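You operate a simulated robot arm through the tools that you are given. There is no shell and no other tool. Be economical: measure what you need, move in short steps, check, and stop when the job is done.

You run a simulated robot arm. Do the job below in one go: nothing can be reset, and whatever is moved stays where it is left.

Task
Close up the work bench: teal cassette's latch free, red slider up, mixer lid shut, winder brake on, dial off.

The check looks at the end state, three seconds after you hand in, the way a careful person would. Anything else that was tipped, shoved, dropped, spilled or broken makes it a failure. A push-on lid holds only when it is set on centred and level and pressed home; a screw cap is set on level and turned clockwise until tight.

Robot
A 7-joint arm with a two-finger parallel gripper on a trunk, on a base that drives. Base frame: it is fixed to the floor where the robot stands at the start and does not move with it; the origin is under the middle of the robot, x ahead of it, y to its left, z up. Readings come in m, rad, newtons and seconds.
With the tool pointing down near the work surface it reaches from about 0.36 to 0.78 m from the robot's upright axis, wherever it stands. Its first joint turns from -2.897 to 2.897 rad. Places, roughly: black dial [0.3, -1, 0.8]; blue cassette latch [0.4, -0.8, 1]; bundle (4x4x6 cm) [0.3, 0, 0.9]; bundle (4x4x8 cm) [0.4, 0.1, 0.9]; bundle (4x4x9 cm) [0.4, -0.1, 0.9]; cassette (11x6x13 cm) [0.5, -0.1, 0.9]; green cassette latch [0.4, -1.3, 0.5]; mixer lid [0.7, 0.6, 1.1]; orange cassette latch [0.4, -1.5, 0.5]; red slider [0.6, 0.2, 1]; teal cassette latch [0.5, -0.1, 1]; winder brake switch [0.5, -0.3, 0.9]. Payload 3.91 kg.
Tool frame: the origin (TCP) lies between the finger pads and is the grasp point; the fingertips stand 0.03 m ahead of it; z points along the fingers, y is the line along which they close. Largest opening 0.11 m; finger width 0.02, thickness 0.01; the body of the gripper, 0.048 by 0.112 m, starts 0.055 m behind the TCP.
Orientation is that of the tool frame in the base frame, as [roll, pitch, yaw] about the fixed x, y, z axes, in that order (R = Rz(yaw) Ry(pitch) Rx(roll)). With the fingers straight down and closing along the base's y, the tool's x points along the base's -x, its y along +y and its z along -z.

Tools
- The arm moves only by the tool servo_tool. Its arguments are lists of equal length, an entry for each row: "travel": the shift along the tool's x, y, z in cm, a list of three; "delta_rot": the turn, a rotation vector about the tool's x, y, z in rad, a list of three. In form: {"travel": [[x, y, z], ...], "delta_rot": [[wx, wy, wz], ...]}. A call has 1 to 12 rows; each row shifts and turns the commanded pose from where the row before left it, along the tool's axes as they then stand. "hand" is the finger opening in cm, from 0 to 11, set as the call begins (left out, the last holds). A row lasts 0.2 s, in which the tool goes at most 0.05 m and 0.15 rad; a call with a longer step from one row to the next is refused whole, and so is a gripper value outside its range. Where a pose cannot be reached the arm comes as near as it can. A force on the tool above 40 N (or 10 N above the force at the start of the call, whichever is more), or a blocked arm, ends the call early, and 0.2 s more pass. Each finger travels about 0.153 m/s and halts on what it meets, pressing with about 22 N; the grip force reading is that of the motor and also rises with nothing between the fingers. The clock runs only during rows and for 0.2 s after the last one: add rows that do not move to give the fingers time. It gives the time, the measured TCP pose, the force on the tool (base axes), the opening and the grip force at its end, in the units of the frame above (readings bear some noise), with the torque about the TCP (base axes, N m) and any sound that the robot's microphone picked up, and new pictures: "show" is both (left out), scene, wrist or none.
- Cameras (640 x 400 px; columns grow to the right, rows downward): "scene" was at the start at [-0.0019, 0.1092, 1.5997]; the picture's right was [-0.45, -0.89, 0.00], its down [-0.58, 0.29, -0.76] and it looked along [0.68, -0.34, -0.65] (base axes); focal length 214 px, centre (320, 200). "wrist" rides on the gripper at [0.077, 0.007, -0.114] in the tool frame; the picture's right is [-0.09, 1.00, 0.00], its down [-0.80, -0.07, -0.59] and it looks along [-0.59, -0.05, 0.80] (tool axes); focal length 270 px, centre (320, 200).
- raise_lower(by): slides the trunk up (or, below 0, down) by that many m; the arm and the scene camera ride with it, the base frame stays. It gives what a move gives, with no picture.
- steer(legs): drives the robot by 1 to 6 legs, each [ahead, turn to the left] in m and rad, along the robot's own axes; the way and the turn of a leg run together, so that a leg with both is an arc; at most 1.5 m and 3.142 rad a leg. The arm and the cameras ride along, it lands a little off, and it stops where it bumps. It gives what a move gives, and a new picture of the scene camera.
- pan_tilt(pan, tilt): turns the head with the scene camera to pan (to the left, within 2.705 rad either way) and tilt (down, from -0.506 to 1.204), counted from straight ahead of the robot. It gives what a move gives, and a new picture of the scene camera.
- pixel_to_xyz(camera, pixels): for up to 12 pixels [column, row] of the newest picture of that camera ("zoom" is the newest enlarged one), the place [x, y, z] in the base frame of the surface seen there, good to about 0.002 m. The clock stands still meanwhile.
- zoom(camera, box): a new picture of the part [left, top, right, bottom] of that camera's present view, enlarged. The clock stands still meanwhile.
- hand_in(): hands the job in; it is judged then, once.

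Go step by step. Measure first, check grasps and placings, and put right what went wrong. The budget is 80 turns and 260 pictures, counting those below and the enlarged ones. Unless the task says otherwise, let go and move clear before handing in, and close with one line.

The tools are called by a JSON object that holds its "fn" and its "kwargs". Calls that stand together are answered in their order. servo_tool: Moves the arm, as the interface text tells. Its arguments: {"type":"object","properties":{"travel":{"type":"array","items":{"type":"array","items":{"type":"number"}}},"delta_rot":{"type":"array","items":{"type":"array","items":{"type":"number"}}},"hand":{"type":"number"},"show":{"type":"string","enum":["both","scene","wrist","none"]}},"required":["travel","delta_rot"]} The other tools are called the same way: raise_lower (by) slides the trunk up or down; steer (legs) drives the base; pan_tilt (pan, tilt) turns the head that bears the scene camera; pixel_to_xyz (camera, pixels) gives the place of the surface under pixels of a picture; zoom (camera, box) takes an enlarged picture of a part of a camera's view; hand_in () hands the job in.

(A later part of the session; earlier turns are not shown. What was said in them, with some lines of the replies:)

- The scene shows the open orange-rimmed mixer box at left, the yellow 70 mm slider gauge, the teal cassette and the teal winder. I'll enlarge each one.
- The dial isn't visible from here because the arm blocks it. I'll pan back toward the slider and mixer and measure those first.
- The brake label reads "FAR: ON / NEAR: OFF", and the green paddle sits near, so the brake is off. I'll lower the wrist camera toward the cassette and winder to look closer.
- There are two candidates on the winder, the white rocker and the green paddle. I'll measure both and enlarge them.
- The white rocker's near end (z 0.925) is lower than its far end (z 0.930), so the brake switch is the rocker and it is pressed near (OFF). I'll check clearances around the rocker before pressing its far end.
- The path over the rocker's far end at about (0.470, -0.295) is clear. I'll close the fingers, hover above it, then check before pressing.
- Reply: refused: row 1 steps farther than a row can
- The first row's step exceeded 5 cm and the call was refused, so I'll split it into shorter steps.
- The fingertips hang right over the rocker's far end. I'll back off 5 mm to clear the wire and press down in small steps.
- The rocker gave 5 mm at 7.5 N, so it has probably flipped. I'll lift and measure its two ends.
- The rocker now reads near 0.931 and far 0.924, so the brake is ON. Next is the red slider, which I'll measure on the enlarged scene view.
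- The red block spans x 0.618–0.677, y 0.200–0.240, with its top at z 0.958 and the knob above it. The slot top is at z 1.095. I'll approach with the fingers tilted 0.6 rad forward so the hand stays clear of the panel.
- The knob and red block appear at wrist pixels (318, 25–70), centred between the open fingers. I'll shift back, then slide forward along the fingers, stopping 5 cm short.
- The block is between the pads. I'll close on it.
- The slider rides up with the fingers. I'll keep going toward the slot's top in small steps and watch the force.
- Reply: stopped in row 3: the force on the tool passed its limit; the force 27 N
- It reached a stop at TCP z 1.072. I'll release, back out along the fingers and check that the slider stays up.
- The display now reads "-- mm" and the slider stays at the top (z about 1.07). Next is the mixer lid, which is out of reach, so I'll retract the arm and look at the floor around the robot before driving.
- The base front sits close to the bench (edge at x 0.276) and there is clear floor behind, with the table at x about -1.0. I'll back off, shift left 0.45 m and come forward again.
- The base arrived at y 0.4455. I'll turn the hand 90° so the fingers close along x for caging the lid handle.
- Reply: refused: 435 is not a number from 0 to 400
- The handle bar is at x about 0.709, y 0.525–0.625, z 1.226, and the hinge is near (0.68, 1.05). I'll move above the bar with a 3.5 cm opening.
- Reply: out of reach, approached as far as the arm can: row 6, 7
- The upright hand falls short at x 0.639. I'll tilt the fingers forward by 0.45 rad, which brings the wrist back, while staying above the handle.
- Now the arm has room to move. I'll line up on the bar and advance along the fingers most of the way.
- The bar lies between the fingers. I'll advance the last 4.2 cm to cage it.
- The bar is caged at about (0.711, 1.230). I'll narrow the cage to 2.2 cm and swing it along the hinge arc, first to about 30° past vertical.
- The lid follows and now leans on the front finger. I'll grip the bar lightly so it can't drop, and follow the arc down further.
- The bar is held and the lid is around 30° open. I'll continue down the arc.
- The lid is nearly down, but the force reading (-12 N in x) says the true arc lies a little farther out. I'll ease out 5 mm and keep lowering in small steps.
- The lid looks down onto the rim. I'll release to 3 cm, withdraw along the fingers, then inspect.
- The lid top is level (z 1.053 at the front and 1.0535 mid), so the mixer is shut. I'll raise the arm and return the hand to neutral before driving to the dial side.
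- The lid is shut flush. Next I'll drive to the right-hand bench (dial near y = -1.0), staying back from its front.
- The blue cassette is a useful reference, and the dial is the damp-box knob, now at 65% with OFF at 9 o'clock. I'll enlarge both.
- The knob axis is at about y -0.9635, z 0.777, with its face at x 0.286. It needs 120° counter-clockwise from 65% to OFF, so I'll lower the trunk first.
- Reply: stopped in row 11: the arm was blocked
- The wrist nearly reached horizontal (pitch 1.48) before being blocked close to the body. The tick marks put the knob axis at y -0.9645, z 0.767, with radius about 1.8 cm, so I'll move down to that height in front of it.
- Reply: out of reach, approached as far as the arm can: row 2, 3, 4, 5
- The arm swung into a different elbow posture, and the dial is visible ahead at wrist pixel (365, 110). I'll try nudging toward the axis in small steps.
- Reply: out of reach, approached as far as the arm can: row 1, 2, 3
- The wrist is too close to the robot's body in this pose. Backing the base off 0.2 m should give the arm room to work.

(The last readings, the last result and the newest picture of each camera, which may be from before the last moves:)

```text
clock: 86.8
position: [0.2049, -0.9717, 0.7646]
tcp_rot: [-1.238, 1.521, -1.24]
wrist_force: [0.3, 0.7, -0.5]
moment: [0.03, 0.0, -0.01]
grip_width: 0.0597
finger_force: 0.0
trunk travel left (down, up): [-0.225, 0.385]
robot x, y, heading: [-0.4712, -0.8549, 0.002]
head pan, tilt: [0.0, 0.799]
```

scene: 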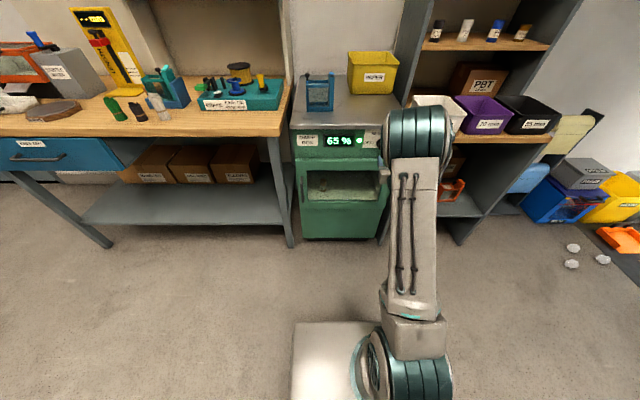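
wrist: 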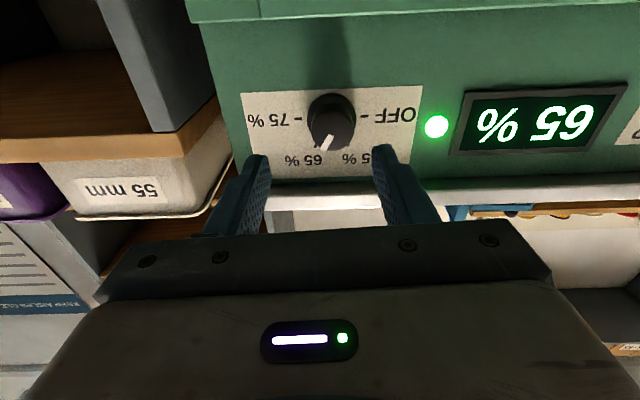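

The tool now points straight along +x. I'll confirm the knob axis from this view, then pre-rotate +1.05 rad.

{"fn": "pixel_to_xyz", "kwargs": {"camera": "wrist", "pixels": [[298, 120], [365, 117], [314, 144], [346, 143], [330, 130], [328, 100]]}}

{"fn": "servo_tool", "kwargs": {"travel": [[0, 0, 0], [0, 0, 0], [0, 0, 0], [0, 0, 0], [0, 0, 0], [0, 0, 0], [0, 0, 0]], "delta_rot": [[0, 0, 0.15], [0, 0, 0.15], [0, 0, 0.15], [0, 0, 0.15], [0, 0, 0.15], [0, 0, 0.15], [0, 0, 0.15]]}}

```text
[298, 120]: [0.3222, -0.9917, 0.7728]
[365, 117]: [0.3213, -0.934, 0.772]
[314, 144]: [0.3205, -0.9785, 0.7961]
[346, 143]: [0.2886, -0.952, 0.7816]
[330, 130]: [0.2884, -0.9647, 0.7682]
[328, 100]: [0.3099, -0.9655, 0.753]
```

```text
clock: 88.4
position: [0.2049, -0.9713, 0.763]
tcp_rot: [1.55, 0.567, 1.555]
wrist_force: [0.9, 0.2, -0.7]
moment: [0.02, -0.03, 0.01]
grip_width: 0.0599
finger_force: 0.1
trunk travel left (down, up): [-0.225, 0.385]
robot x, y, heading: [-0.4718, -0.8561, -0.003]
head pan, tilt: [0.0, 0.799]
```

scene: 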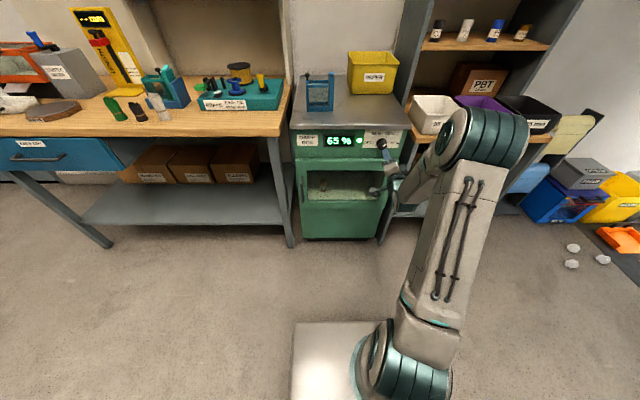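
wrist: 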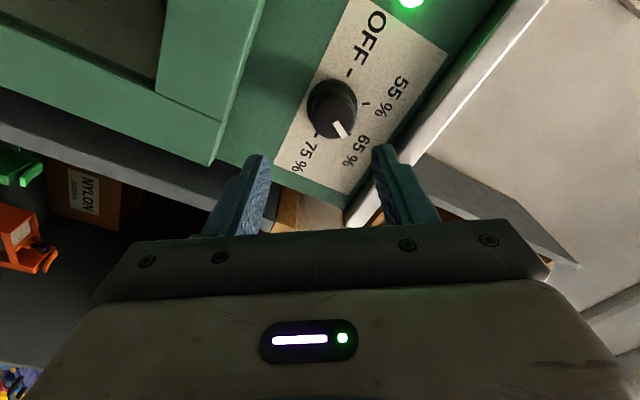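

Pre-rotation worked. I'll centre on the axis and advance so the pads straddle the knob with the tips at x about 0.305.

{"fn": "servo_tool", "kwargs": {"travel": [[0.2, 0.97, 0], [0, 0, 3], [0, 0, 2], [0, 0, 2], [0, 0, 0]], "delta_rot": [[0, 0, 0], [0, 0, 0], [0, 0, 0], [0, 0, 0], [0, 0, 0]]}}

{"fn": "zoom", "kwargs": {"camera": "wrist", "box": [200, 60, 440, 240]}}

```text
clock: 89.6
position: [0.275, -0.9652, 0.7718]
tcp_rot: [1.549, 0.57, 1.556]
wrist_force: [0.7, -0.7, -0.1]
moment: [0.04, -0.02, -0.01]
grip_width: 0.0599
finger_force: 0.0
trunk travel left (down, up): [-0.225, 0.385]
robot x, y, heading: [-0.4703, -0.8558, 0.002]
head pan, tilt: [0.0, 0.799]
```

scene: 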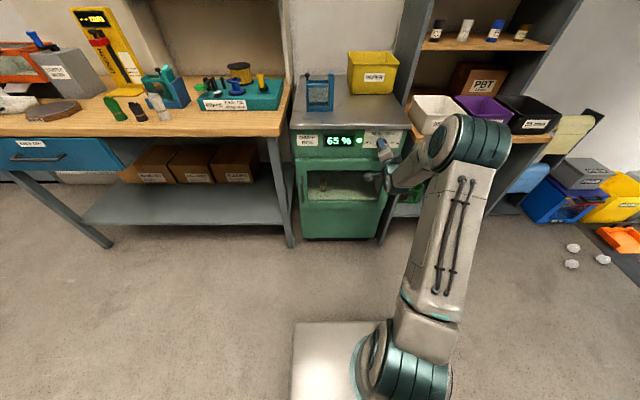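
wrist: 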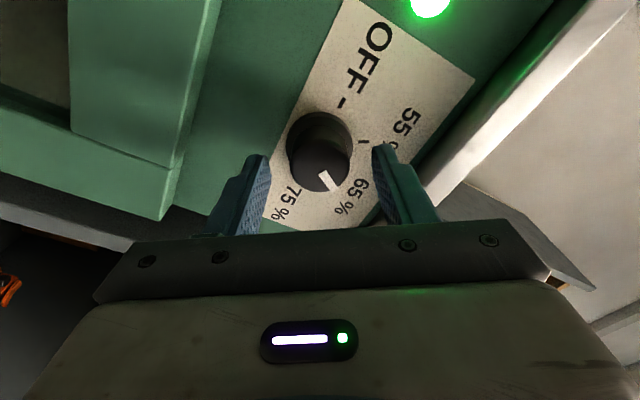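

```text
2.22 times, centred on (320, 150) of wrist
```

zoom: 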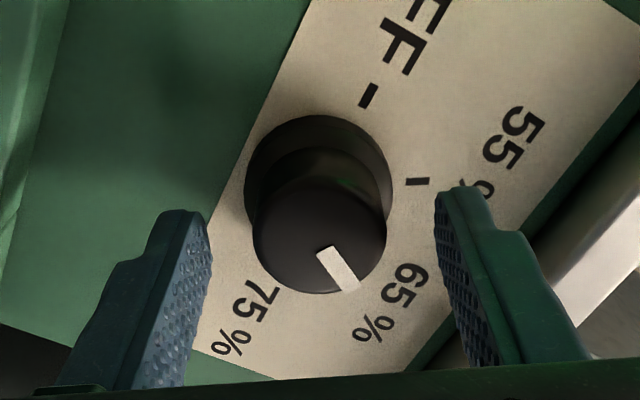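

The knob sits between the pads. I'll close on it, then turn counter-clockwise (negative about tool z) in small steps.

{"fn": "servo_tool", "kwargs": {"travel": [[0, 0, 0], [0, 0, 0]], "delta_rot": [[0, 0, 0], [0, 0, 0]], "hand": 2, "show": "none"}}

{"fn": "servo_tool", "kwargs": {"travel": [[0, 0, 0], [0, 0, 0], [0, 0, 0], [0, 0, 0], [0, 0, 0], [0, 0, 0], [0, 0, 0]], "delta_rot": [[0, 0, -0.12], [0, 0, -0.12], [0, 0, -0.12], [0, 0, -0.12], [0, 0, -0.12], [0, 0, -0.12], [0, 0, -0.12]]}}

```text
clock: 90.2
position: [0.2744, -0.9648, 0.772]
tcp_rot: [1.55, 0.569, 1.557]
wrist_force: [1.8, 0.1, 0.1]
moment: [0.02, 0.06, 0.02]
grip_width: 0.033
finger_force: 45.1
trunk travel left (down, up): [-0.225, 0.385]
robot x, y, heading: [-0.4681, -0.8584, 0.0]
head pan, tilt: [0.0, 0.799]
```

```text
clock: 91.8
position: [0.2745, -0.9639, 0.7737]
tcp_rot: [1.44, 1.41, 1.443]
wrist_force: [4.5, 4.8, 13.2]
moment: [0.03, 0.18, 0.4]
grip_width: 0.0333
finger_force: 45.2
trunk travel left (down, up): [-0.225, 0.385]
robot x, y, heading: [-0.4692, -0.8582, -0.001]
head pan, tilt: [0.0, 0.799]
```

scene: 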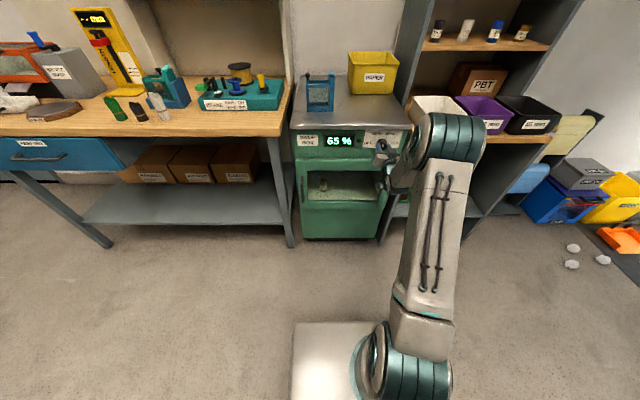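
wrist: 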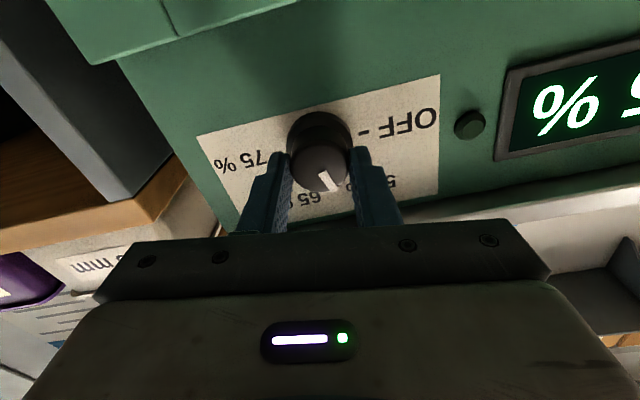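

The knob turns with the fingers and the LED has gone out mid-turn. I'll continue toward OFF.

{"fn": "servo_tool", "kwargs": {"travel": [[0, 0, 0], [0, 0, 0], [0, 0, 0], [0, 0, 0], [0, 0, 0], [0, 0, 0], [0, 0, 0], [0, 0, 0], [0, 0, 0]], "delta_rot": [[0, 0, -0.13], [0, 0, -0.13], [0, 0, -0.13], [0, 0, -0.13], [0, 0, -0.13], [0, 0, -0.13], [0, 0, -0.13], [0, 0, -0.13], [0, 0, -0.13]]}}

{"fn": "zoom", "kwargs": {"camera": "wrist", "box": [200, 60, 440, 240]}}

{"fn": "zoom", "kwargs": {"camera": "scene", "box": [290, 115, 420, 170]}}

```text
clock: 93.8
position: [0.2734, -0.9608, 0.7717]
tcp_rot: [-1.549, 0.559, -1.558]
wrist_force: [3.3, 23.5, 13.2]
moment: [-0.04, -0.67, 1.37]
grip_width: 0.0327
finger_force: 45.3
trunk travel left (down, up): [-0.225, 0.385]
robot x, y, heading: [-0.4699, -0.8604, 0.005]
head pan, tilt: [0.0, 0.799]
```

scene: 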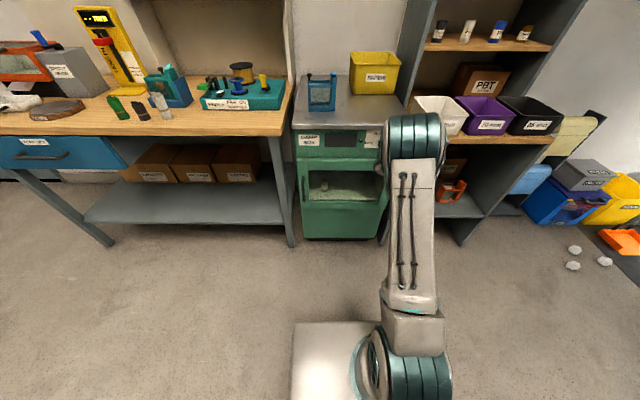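
wrist: 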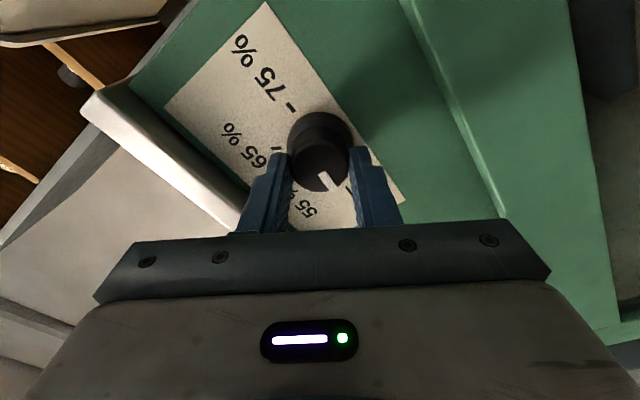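

```text
2.22 times, centred on (320, 150) of wrist
```

zoom: 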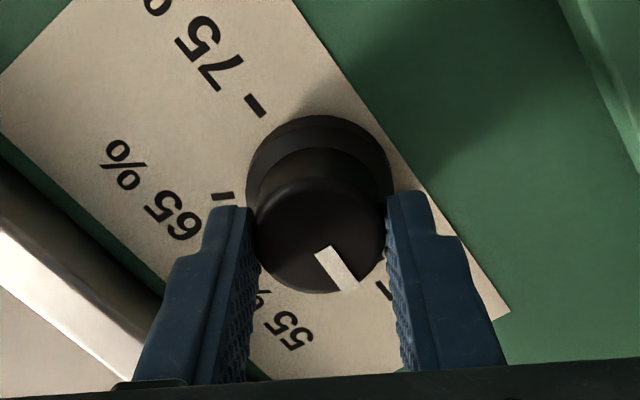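

```text
4.92 times, centred on (355, 142) of scene
```

zoom: 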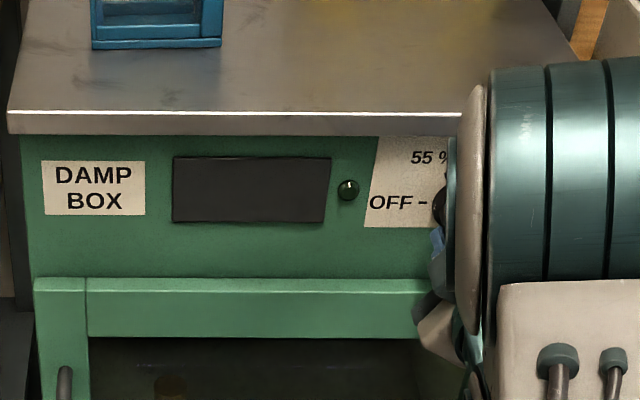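

The display is dark and the pointer is at OFF, with torque showing it's at its stop. I'll release and back straight out.

{"fn": "servo_tool", "kwargs": {"travel": [[0, 0, 0], [0, 0, 0], [0, 0, -3], [0, 0, -4], [0, 0, -4]], "delta_rot": [[0, 0, 0], [0, 0, 0], [0, 0, 0], [0, 0, 0], [0, 0, 0]], "hand": 6}}

{"fn": "zoom", "kwargs": {"camera": "wrist", "box": [200, 40, 440, 200]}}

```text
clock: 95.0
position: [0.1649, -0.9647, 0.7701]
tcp_rot: [-1.553, 0.562, -1.562]
wrist_force: [-0.4, 0.3, -0.7]
moment: [0.03, -0.04, -0.04]
grip_width: 0.0601
finger_force: 0.1
trunk travel left (down, up): [-0.225, 0.385]
robot x, y, heading: [-0.473, -0.8582, -0.004]
head pan, tilt: [0.0, 0.799]
```

scene: 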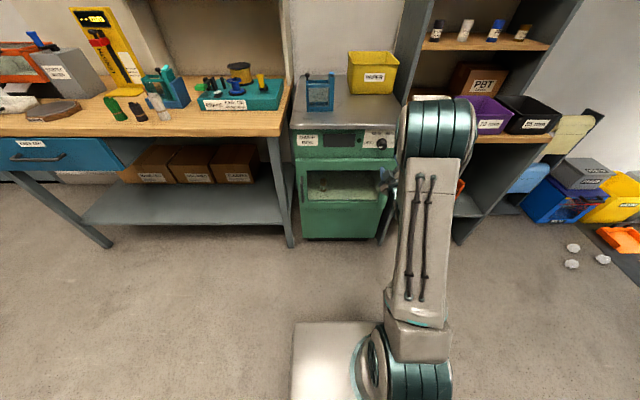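
wrist: 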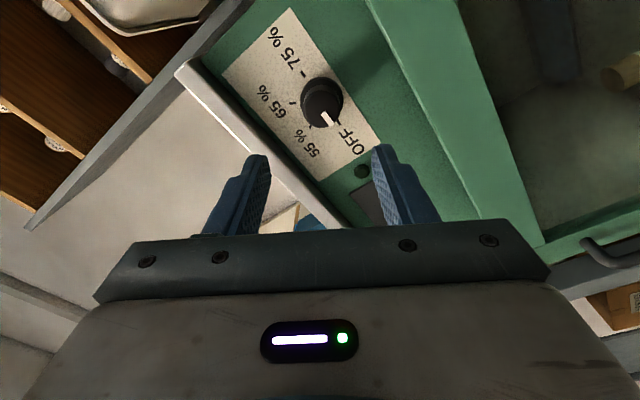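

```text
2.50 times, centred on (320, 120) of wrist
```

zoom: 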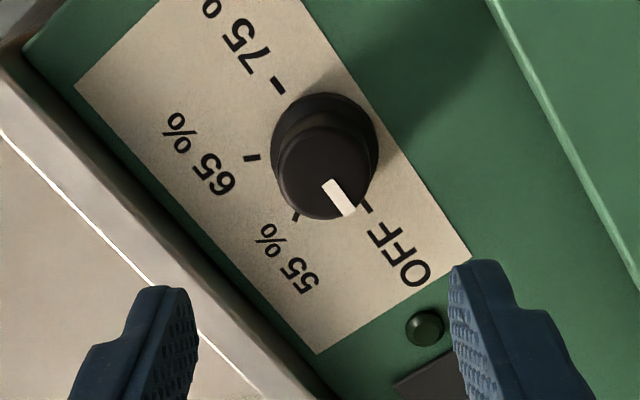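

The pointer sits at OFF and the display is dark. I'll bring the hand back to neutral and raise the trunk.

{"fn": "servo_tool", "kwargs": {"travel": [[0, 0, -2], [0, 0, 0], [0, 0, 0], [0, 0, 0], [0, 0, 0], [0, 0, 0], [0, 0, 0], [0, 0, 0]], "delta_rot": [[0, 0, 0], [0, 0, 0.14], [0, 0, 0.14], [0, 0, 0.14], [0, 0, 0.14], [0, 0, 0.14], [0, 0, 0.13], [0, 0, 0.13]], "show": "none"}}

{"fn": "servo_tool", "kwargs": {"travel": [[0, 0, 0], [0, 0, 0], [0, 0, 0], [0, 0, 0], [0, 0, 0], [0, 0, 0], [0, 0, 0], [0, 0, 0], [0, 0, 0], [0, 0, 0], [0, 0, 0]], "delta_rot": [[0, 0.1428, 0], [0, 0.1428, 0], [0, 0.1428, 0], [0, 0.1428, 0], [0, 0.1428, 0], [0, 0.1428, 0], [0, 0.1428, 0], [0, 0.1428, 0], [0, 0.1428, 0], [0, 0.1428, 0], [0, 0.1428, 0]], "show": "none"}}

{"fn": "raise_lower", "kwargs": {"by": 0.35}}

{"fn": "pan_tilt", "kwargs": {"pan": 0.3, "tilt": 0.7}}

```text
clock: 96.8
position: [0.1444, -0.9647, 0.7696]
tcp_rot: [-1.223, 1.522, -1.226]
wrist_force: [0.1, 0.3, 0.4]
moment: [-0.02, 0.01, -0.05]
grip_width: 0.0601
finger_force: 0.0
trunk travel left (down, up): [-0.225, 0.385]
robot x, y, heading: [-0.4727, -0.8579, 0.003]
head pan, tilt: [0.0, 0.799]
```

```text
clock: 99.2
position: [0.1436, -0.9643, 0.7703]
tcp_rot: [-3.093, 0.015, 3.139]
wrist_force: [-0.5, 0.1, 0.8]
moment: [-0.03, -0.02, -0.04]
grip_width: 0.0597
finger_force: 0.0
trunk travel left (down, up): [-0.225, 0.385]
robot x, y, heading: [-0.4724, -0.859, -0.001]
head pan, tilt: [0.0, 0.799]
```

```text
clock: 102.7
position: [0.1446, -0.9652, 1.119]
tcp_rot: [-3.092, 0.017, 3.14]
wrist_force: [0.8, -0.9, 0.2]
moment: [-0.02, 0.02, 0.0]
grip_width: 0.06
finger_force: 0.0
trunk travel left (down, up): [-0.575, 0.035]
robot x, y, heading: [-0.466, -0.8584, 0.0]
head pan, tilt: [0.0, 0.799]
```

```text
clock: 103.5
position: [0.1441, -0.9649, 1.1199]
tcp_rot: [-3.092, 0.018, 3.14]
wrist_force: [-0.4, -0.6, 0.3]
moment: [-0.01, -0.01, -0.01]
grip_width: 0.0599
finger_force: 0.0
trunk travel left (down, up): [-0.575, 0.035]
robot x, y, heading: [-0.4706, -0.86, -0.007]
head pan, tilt: [0.3, 0.7]
```

scene: 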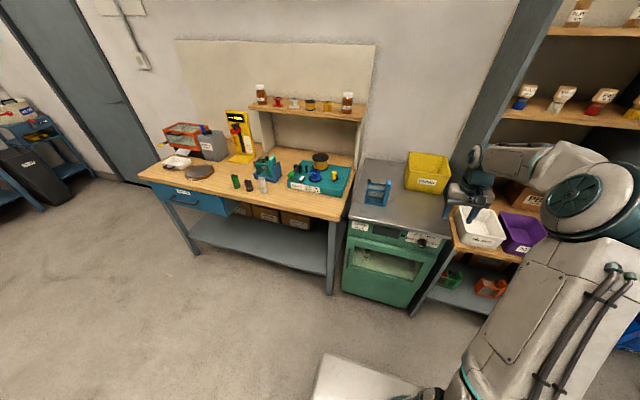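

The green and orange cassettes on the lower shelf, pixels (450, 280) and (490, 288), can also serve as references. I'll enlarge them and the blue one, then drive back to the main bench.

{"fn": "zoom", "kwargs": {"camera": "scene", "box": [430, 255, 520, 310]}}

{"fn": "zoom", "kwargs": {"camera": "scene", "box": [355, 165, 405, 215]}}

{"fn": "servo_tool", "kwargs": {"travel": [[0, 2, -4], [0, 2, -4], [0, 2, -4], [0, 2, -4], [0, 2, -4], [0, 2, -4]], "delta_rot": [[0, 0, 0], [0, 0, 0], [0, 0, 0], [0, 0, 0], [0, 0, 0], [0, 0, 0]], "show": "none"}}

{"fn": "steer", "kwargs": {"legs": [[0, 1.571], [0.8, 0], [0, -1.571], [0.45, 0]]}}

```text
7.11 times, centred on (475, 282) of scene
```

zoom: 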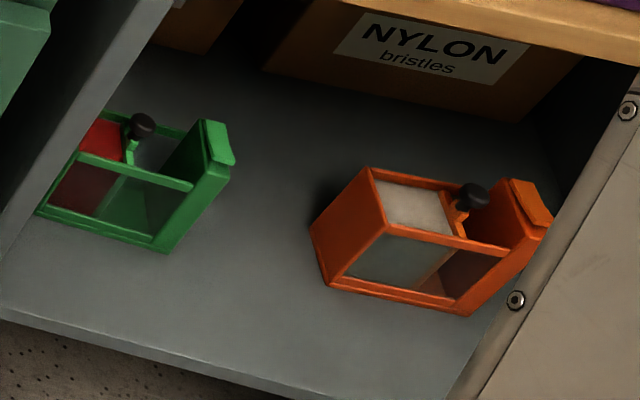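

```text
8.00 times, centred on (380, 190) of scene
```

zoom: 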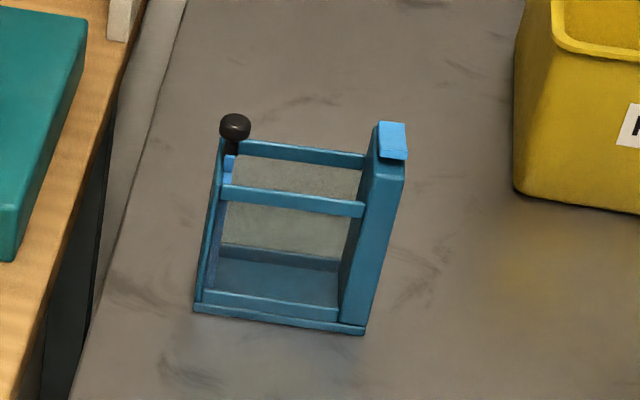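

```text
clock: 104.9
position: [0.1408, -0.8317, 1.3513]
tcp_rot: [-3.093, 0.016, 3.139]
wrist_force: [0.0, -0.2, 0.7]
moment: [-0.03, -0.01, 0.01]
grip_width: 0.0601
finger_force: 0.0
trunk travel left (down, up): [-0.575, 0.035]
robot x, y, heading: [-0.4697, -0.8583, -0.005]
head pan, tilt: [0.3, 0.7]
```

```text
clock: 119.1
position: [0.5883, -0.0324, 1.3521]
tcp_rot: [-3.091, 0.019, -3.134]
wrist_force: [-0.4, -1.0, 0.2]
moment: [0.01, 0.01, 0.0]
grip_width: 0.0602
finger_force: 0.1
trunk travel left (down, up): [-0.575, 0.035]
robot x, y, heading: [-0.0248, -0.059, 0.013]
head pan, tilt: [0.3, 0.7]
```

scene: 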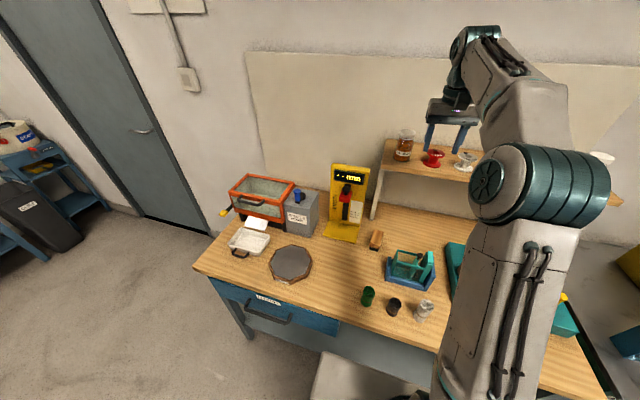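

I'm back at the main bench (robot at y -0.059). I'll retract, level the hand and look at the teal cassette's latch closely.

{"fn": "servo_tool", "kwargs": {"travel": [[4.5, 0, 0], [4.5, 0, 0], [4.5, -1.5, 0], [4.5, -1.5, 0], [2.5, -1.5, 4], [0, 0, 4.5], [0, 0, 4.5], [0, 0, 4]], "delta_rot": [[0.05, -0.019, 0], [0, 0, 0], [0, 0, 0], [0, 0, 0], [0, 0, 0], [0, 0, 0], [0, 0, 0], [0, 0, 0]], "show": "wrist"}}

{"fn": "zoom", "kwargs": {"camera": "wrist", "box": [240, 40, 440, 200]}}

{"fn": "zoom", "kwargs": {"camera": "scene", "box": [380, 240, 440, 295]}}

```text
clock: 120.9
position: [0.3884, -0.095, 1.1812]
tcp_rot: [-3.046, 0.036, -3.131]
wrist_force: [-0.4, 0.2, 0.1]
moment: [0.02, -0.01, 0.05]
grip_width: 0.0599
finger_force: 0.0
trunk travel left (down, up): [-0.575, 0.035]
robot x, y, heading: [-0.0217, -0.06, 0.008]
head pan, tilt: [0.3, 0.7]
```

wrist: 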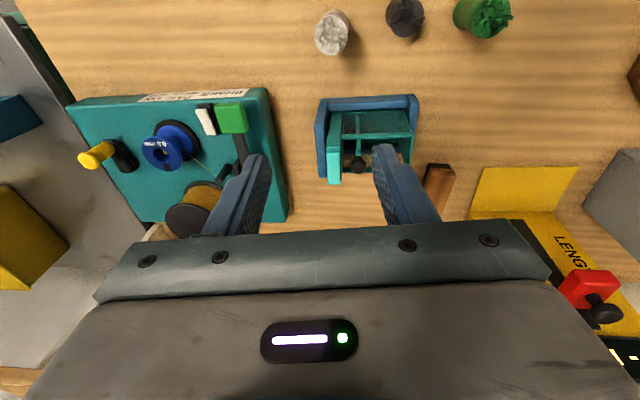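

```text
2.50 times, centred on (340, 120) of wrist
```

zoom: 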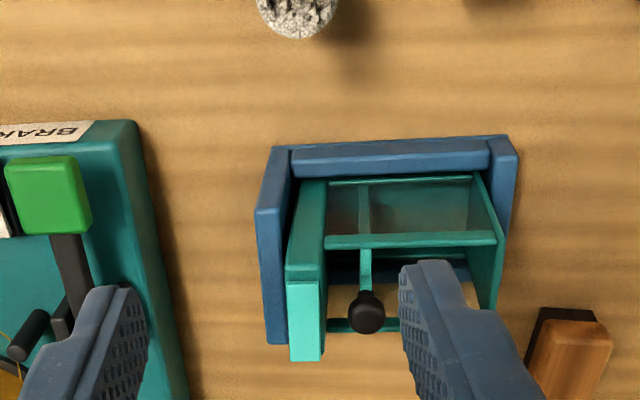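

```text
7.27 times, centred on (410, 268) of scene
```

zoom: 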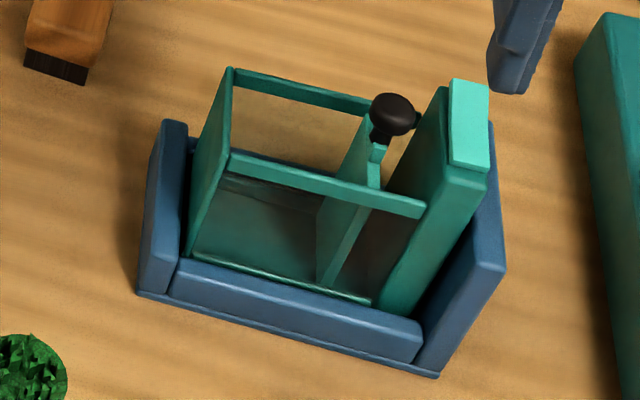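

I'll measure the tab's near and far ends and the post top, for both the teal and the blue-reference geometry.

{"fn": "pixel_to_xyz", "kwargs": {"camera": "zoom", "pixels": [[470, 85], [468, 100], [466, 120], [465, 140], [463, 160], [455, 180], [445, 195], [440, 120], [448, 100], [392, 108], [375, 155]]}}

{"fn": "pixel_to_xyz", "kwargs": {"camera": "wrist", "pixels": [[335, 183], [335, 175], [336, 165], [336, 156], [337, 148], [338, 130], [339, 116], [358, 164], [363, 145], [386, 145], [405, 145], [361, 125]]}}

```text
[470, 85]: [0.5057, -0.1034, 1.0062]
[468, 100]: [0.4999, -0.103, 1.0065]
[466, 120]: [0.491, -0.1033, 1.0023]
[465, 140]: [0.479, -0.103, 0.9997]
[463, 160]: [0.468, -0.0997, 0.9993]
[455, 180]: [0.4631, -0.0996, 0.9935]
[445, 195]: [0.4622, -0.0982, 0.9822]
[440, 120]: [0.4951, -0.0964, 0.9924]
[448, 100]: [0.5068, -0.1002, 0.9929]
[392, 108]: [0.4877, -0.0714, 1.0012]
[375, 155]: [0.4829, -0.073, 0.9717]
```

```text
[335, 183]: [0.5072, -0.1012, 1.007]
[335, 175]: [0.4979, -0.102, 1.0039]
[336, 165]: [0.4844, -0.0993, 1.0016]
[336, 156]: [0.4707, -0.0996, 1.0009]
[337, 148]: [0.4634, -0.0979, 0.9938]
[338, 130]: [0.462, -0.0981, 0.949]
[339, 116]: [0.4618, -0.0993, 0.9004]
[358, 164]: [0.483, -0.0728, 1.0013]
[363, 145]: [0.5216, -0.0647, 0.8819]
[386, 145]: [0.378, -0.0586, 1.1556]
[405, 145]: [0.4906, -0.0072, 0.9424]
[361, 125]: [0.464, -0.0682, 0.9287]
```

The teal tab is a rocker with its near end pressed (z 0.999) and far end up (z 1.007). Its empty pusher is held mid-way, so it is latched, while the blue one tilts the other way with its pusher sprung free. I'll hover closed fingers over the far end at (0.503, -0.102).

{"fn": "servo_tool", "kwargs": {"travel": [[0, 0, 0], [-3.8, -0.2, 0], [-3.8, -0.2, 0], [-3.9, -0.2, 0], [0, 0, 4], [0, 0, 4], [0, 0, 3.5]], "delta_rot": [[-0.095, 0.03, 0], [0, 0, 0], [0, 0, 0], [0, 0, 0], [0, 0, 0], [0, 0, 0], [0, 0, 0]], "hand": 0}}

{"fn": "zoom", "kwargs": {"camera": "wrist", "box": [240, 40, 440, 200]}}

```text
clock: 122.5
position: [0.5054, -0.1005, 1.0647]
tcp_rot: [-3.139, 0.007, -3.134]
wrist_force: [0.1, 0.3, -0.6]
moment: [-0.03, 0.01, -0.01]
grip_width: 0.0
finger_force: 21.7
trunk travel left (down, up): [-0.575, 0.035]
robot x, y, heading: [-0.0295, -0.0572, 0.014]
head pan, tilt: [0.3, 0.7]
```

scene: 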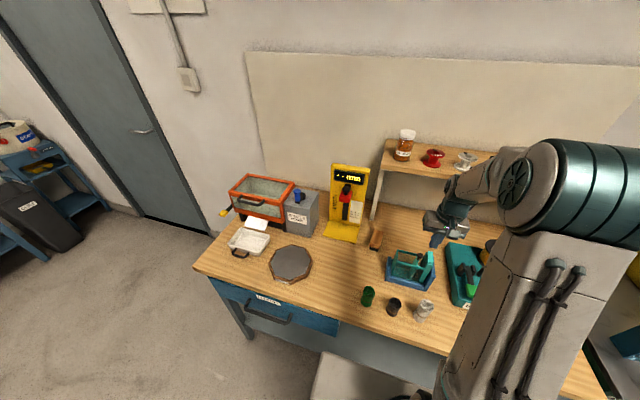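
wrist: 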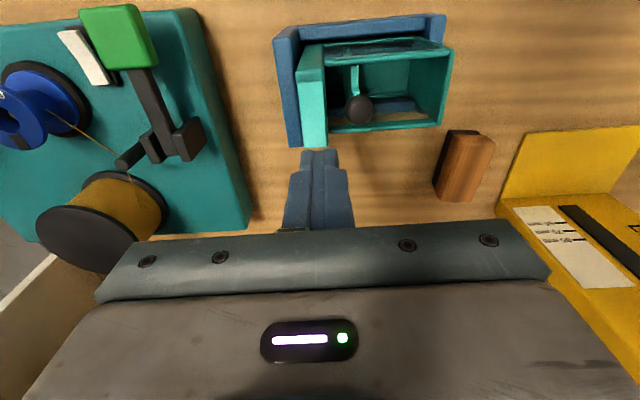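

```text
2.50 times, centred on (340, 120) of wrist
```

zoom: 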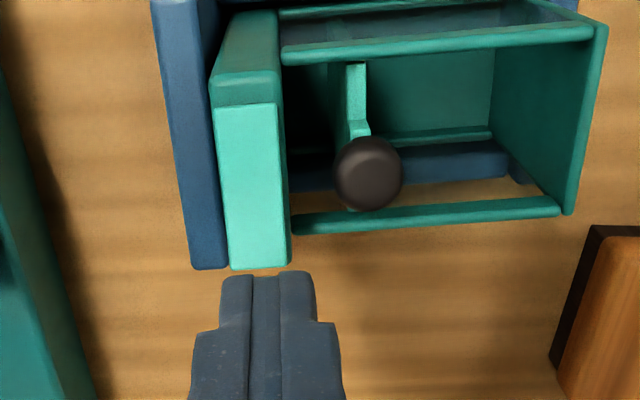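

The fingertips are aligned with the tab. I'll shift 4 mm nearer and press down gently.

{"fn": "servo_tool", "kwargs": {"travel": [[0.4, -0.1, 2.3], [0, 0, 0.4], [0, 0, 0.3], [0, 0, 0.3], [0, 0, 0.2]], "delta_rot": [[0, 0, 0], [0, 0, 0], [0, 0, 0], [0, 0, 0], [0, 0, 0]], "show": "wrist"}}

{"fn": "zoom", "kwargs": {"camera": "wrist", "box": [240, 0, 480, 200]}}

```text
clock: 123.7
position: [0.5, -0.1023, 1.0322]
tcp_rot: [-3.137, 0.008, -3.136]
wrist_force: [-0.4, -1.0, 8.2]
moment: [-0.01, 0.07, -0.01]
grip_width: 0.0001
finger_force: 22.3
trunk travel left (down, up): [-0.575, 0.035]
robot x, y, heading: [-0.0227, -0.0581, 0.011]
head pan, tilt: [0.3, 0.7]
```

wrist: 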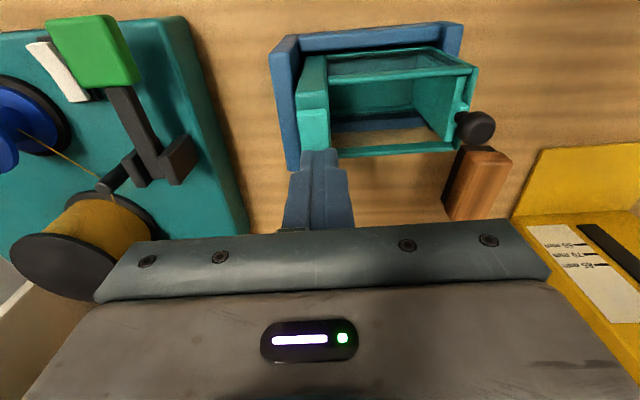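

```text
2.00 times, centred on (360, 100) of wrist
```

zoom: 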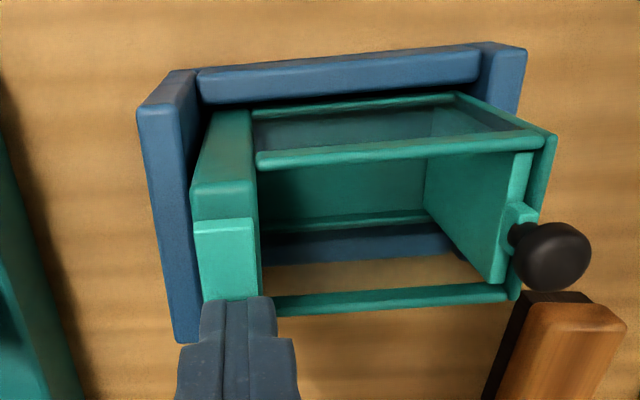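

The pusher sprang to the far left end like the blue one, so the latch is free. I'll lift clear and do a final overall check.

{"fn": "servo_tool", "kwargs": {"travel": [[0, 0, -3], [0, 0, -4.5], [0, 0, -4.5], [4, 0, -4], [4, 0, -4], [2, 0, -4]], "delta_rot": [[0, 0, 0], [0, 0, 0], [0, 0, 0], [0, 0, 0], [0, 0, 0], [0, 0, 0]]}}

{"fn": "zoom", "kwargs": {"camera": "wrist", "box": [80, 40, 440, 240]}}

{"fn": "zoom", "kwargs": {"camera": "scene", "box": [200, 120, 470, 330]}}

```text
refused: row 4 steps farther than a row can; nothing moved
```

```text
1.78 times, centred on (260, 140) of wrist
```

zoom: 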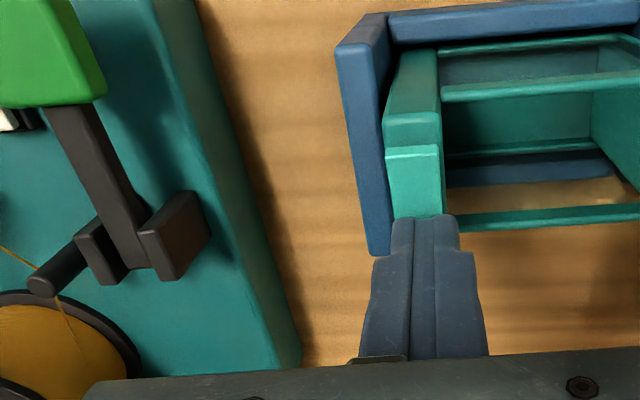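

```text
1.90 times, centred on (335, 225) of scene
```

zoom: 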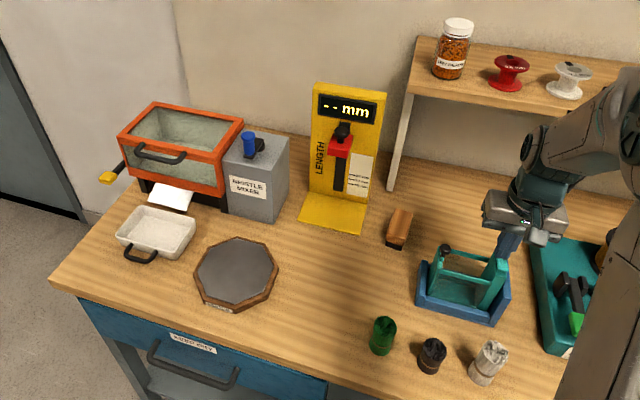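

The lift was refused because one row was too long, so I'll repeat it with shorter steps.

{"fn": "servo_tool", "kwargs": {"travel": [[0, 0, -3], [0, 0, -4.5], [0, 0, -4.5], [3, 0, -3], [3, 0, -3], [3, 0, -3]], "delta_rot": [[0, 0, 0], [0, 0, 0], [0, 0, 0], [0, 0, 0], [0, 0, 0], [0, 0, 0]]}}

{"fn": "zoom", "kwargs": {"camera": "wrist", "box": [80, 40, 440, 240]}}

{"fn": "zoom", "kwargs": {"camera": "scene", "box": [380, 240, 440, 295]}}

{"fn": "pixel_to_xyz", "kwargs": {"camera": "zoom", "pixels": [[470, 90], [466, 120], [463, 160]]}}

```text
clock: 125.1
position: [0.4065, -0.1005, 1.2429]
tcp_rot: [-3.139, 0.007, -3.134]
wrist_force: [-0.3, 0.2, 0.1]
moment: [0.01, 0.0, 0.0]
grip_width: 0.0001
finger_force: 22.0
trunk travel left (down, up): [-0.575, 0.035]
robot x, y, heading: [-0.0262, -0.058, 0.012]
head pan, tilt: [0.3, 0.7]
```

scene: 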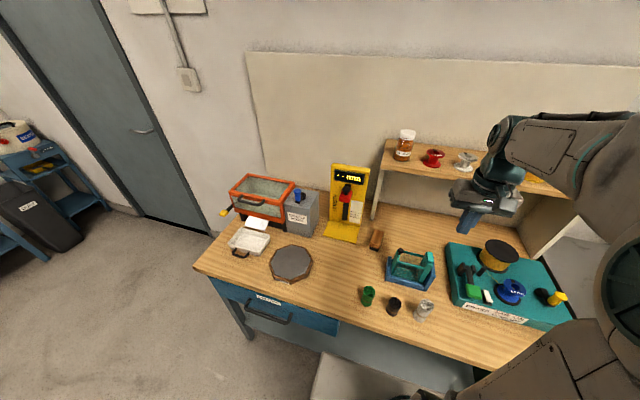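
wrist: 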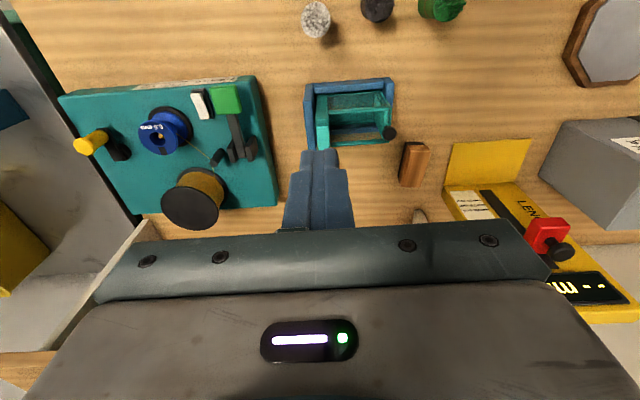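

```text
1.78 times, centred on (260, 140) of wrist
```

zoom: 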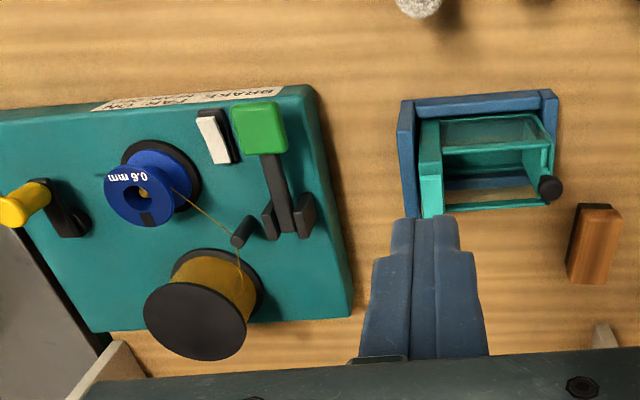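

```text
7.27 times, centred on (410, 268) of scene
```

zoom: 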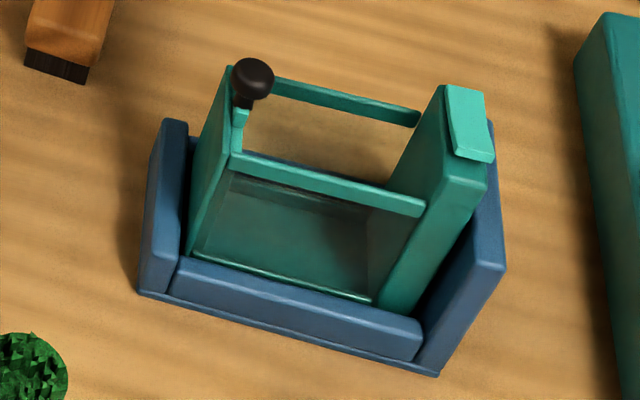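

```text
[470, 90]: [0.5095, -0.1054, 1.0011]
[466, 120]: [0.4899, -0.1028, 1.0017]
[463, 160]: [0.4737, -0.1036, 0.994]
```

The latch now tilts like the blue cassette's and its pusher has run out. The slider reads "-- mm", the lid is shut, the brake is on and the dial is off. The arm is clear, so I'm handing in.

{"fn": "hand_in", "kwargs": {}}

```text
The job is handed in.
```

The work bench is closed up and handed in: the teal latch is free, the red slider is up, the mixer lid is shut, the winder brake is on and the dial is at OFF.
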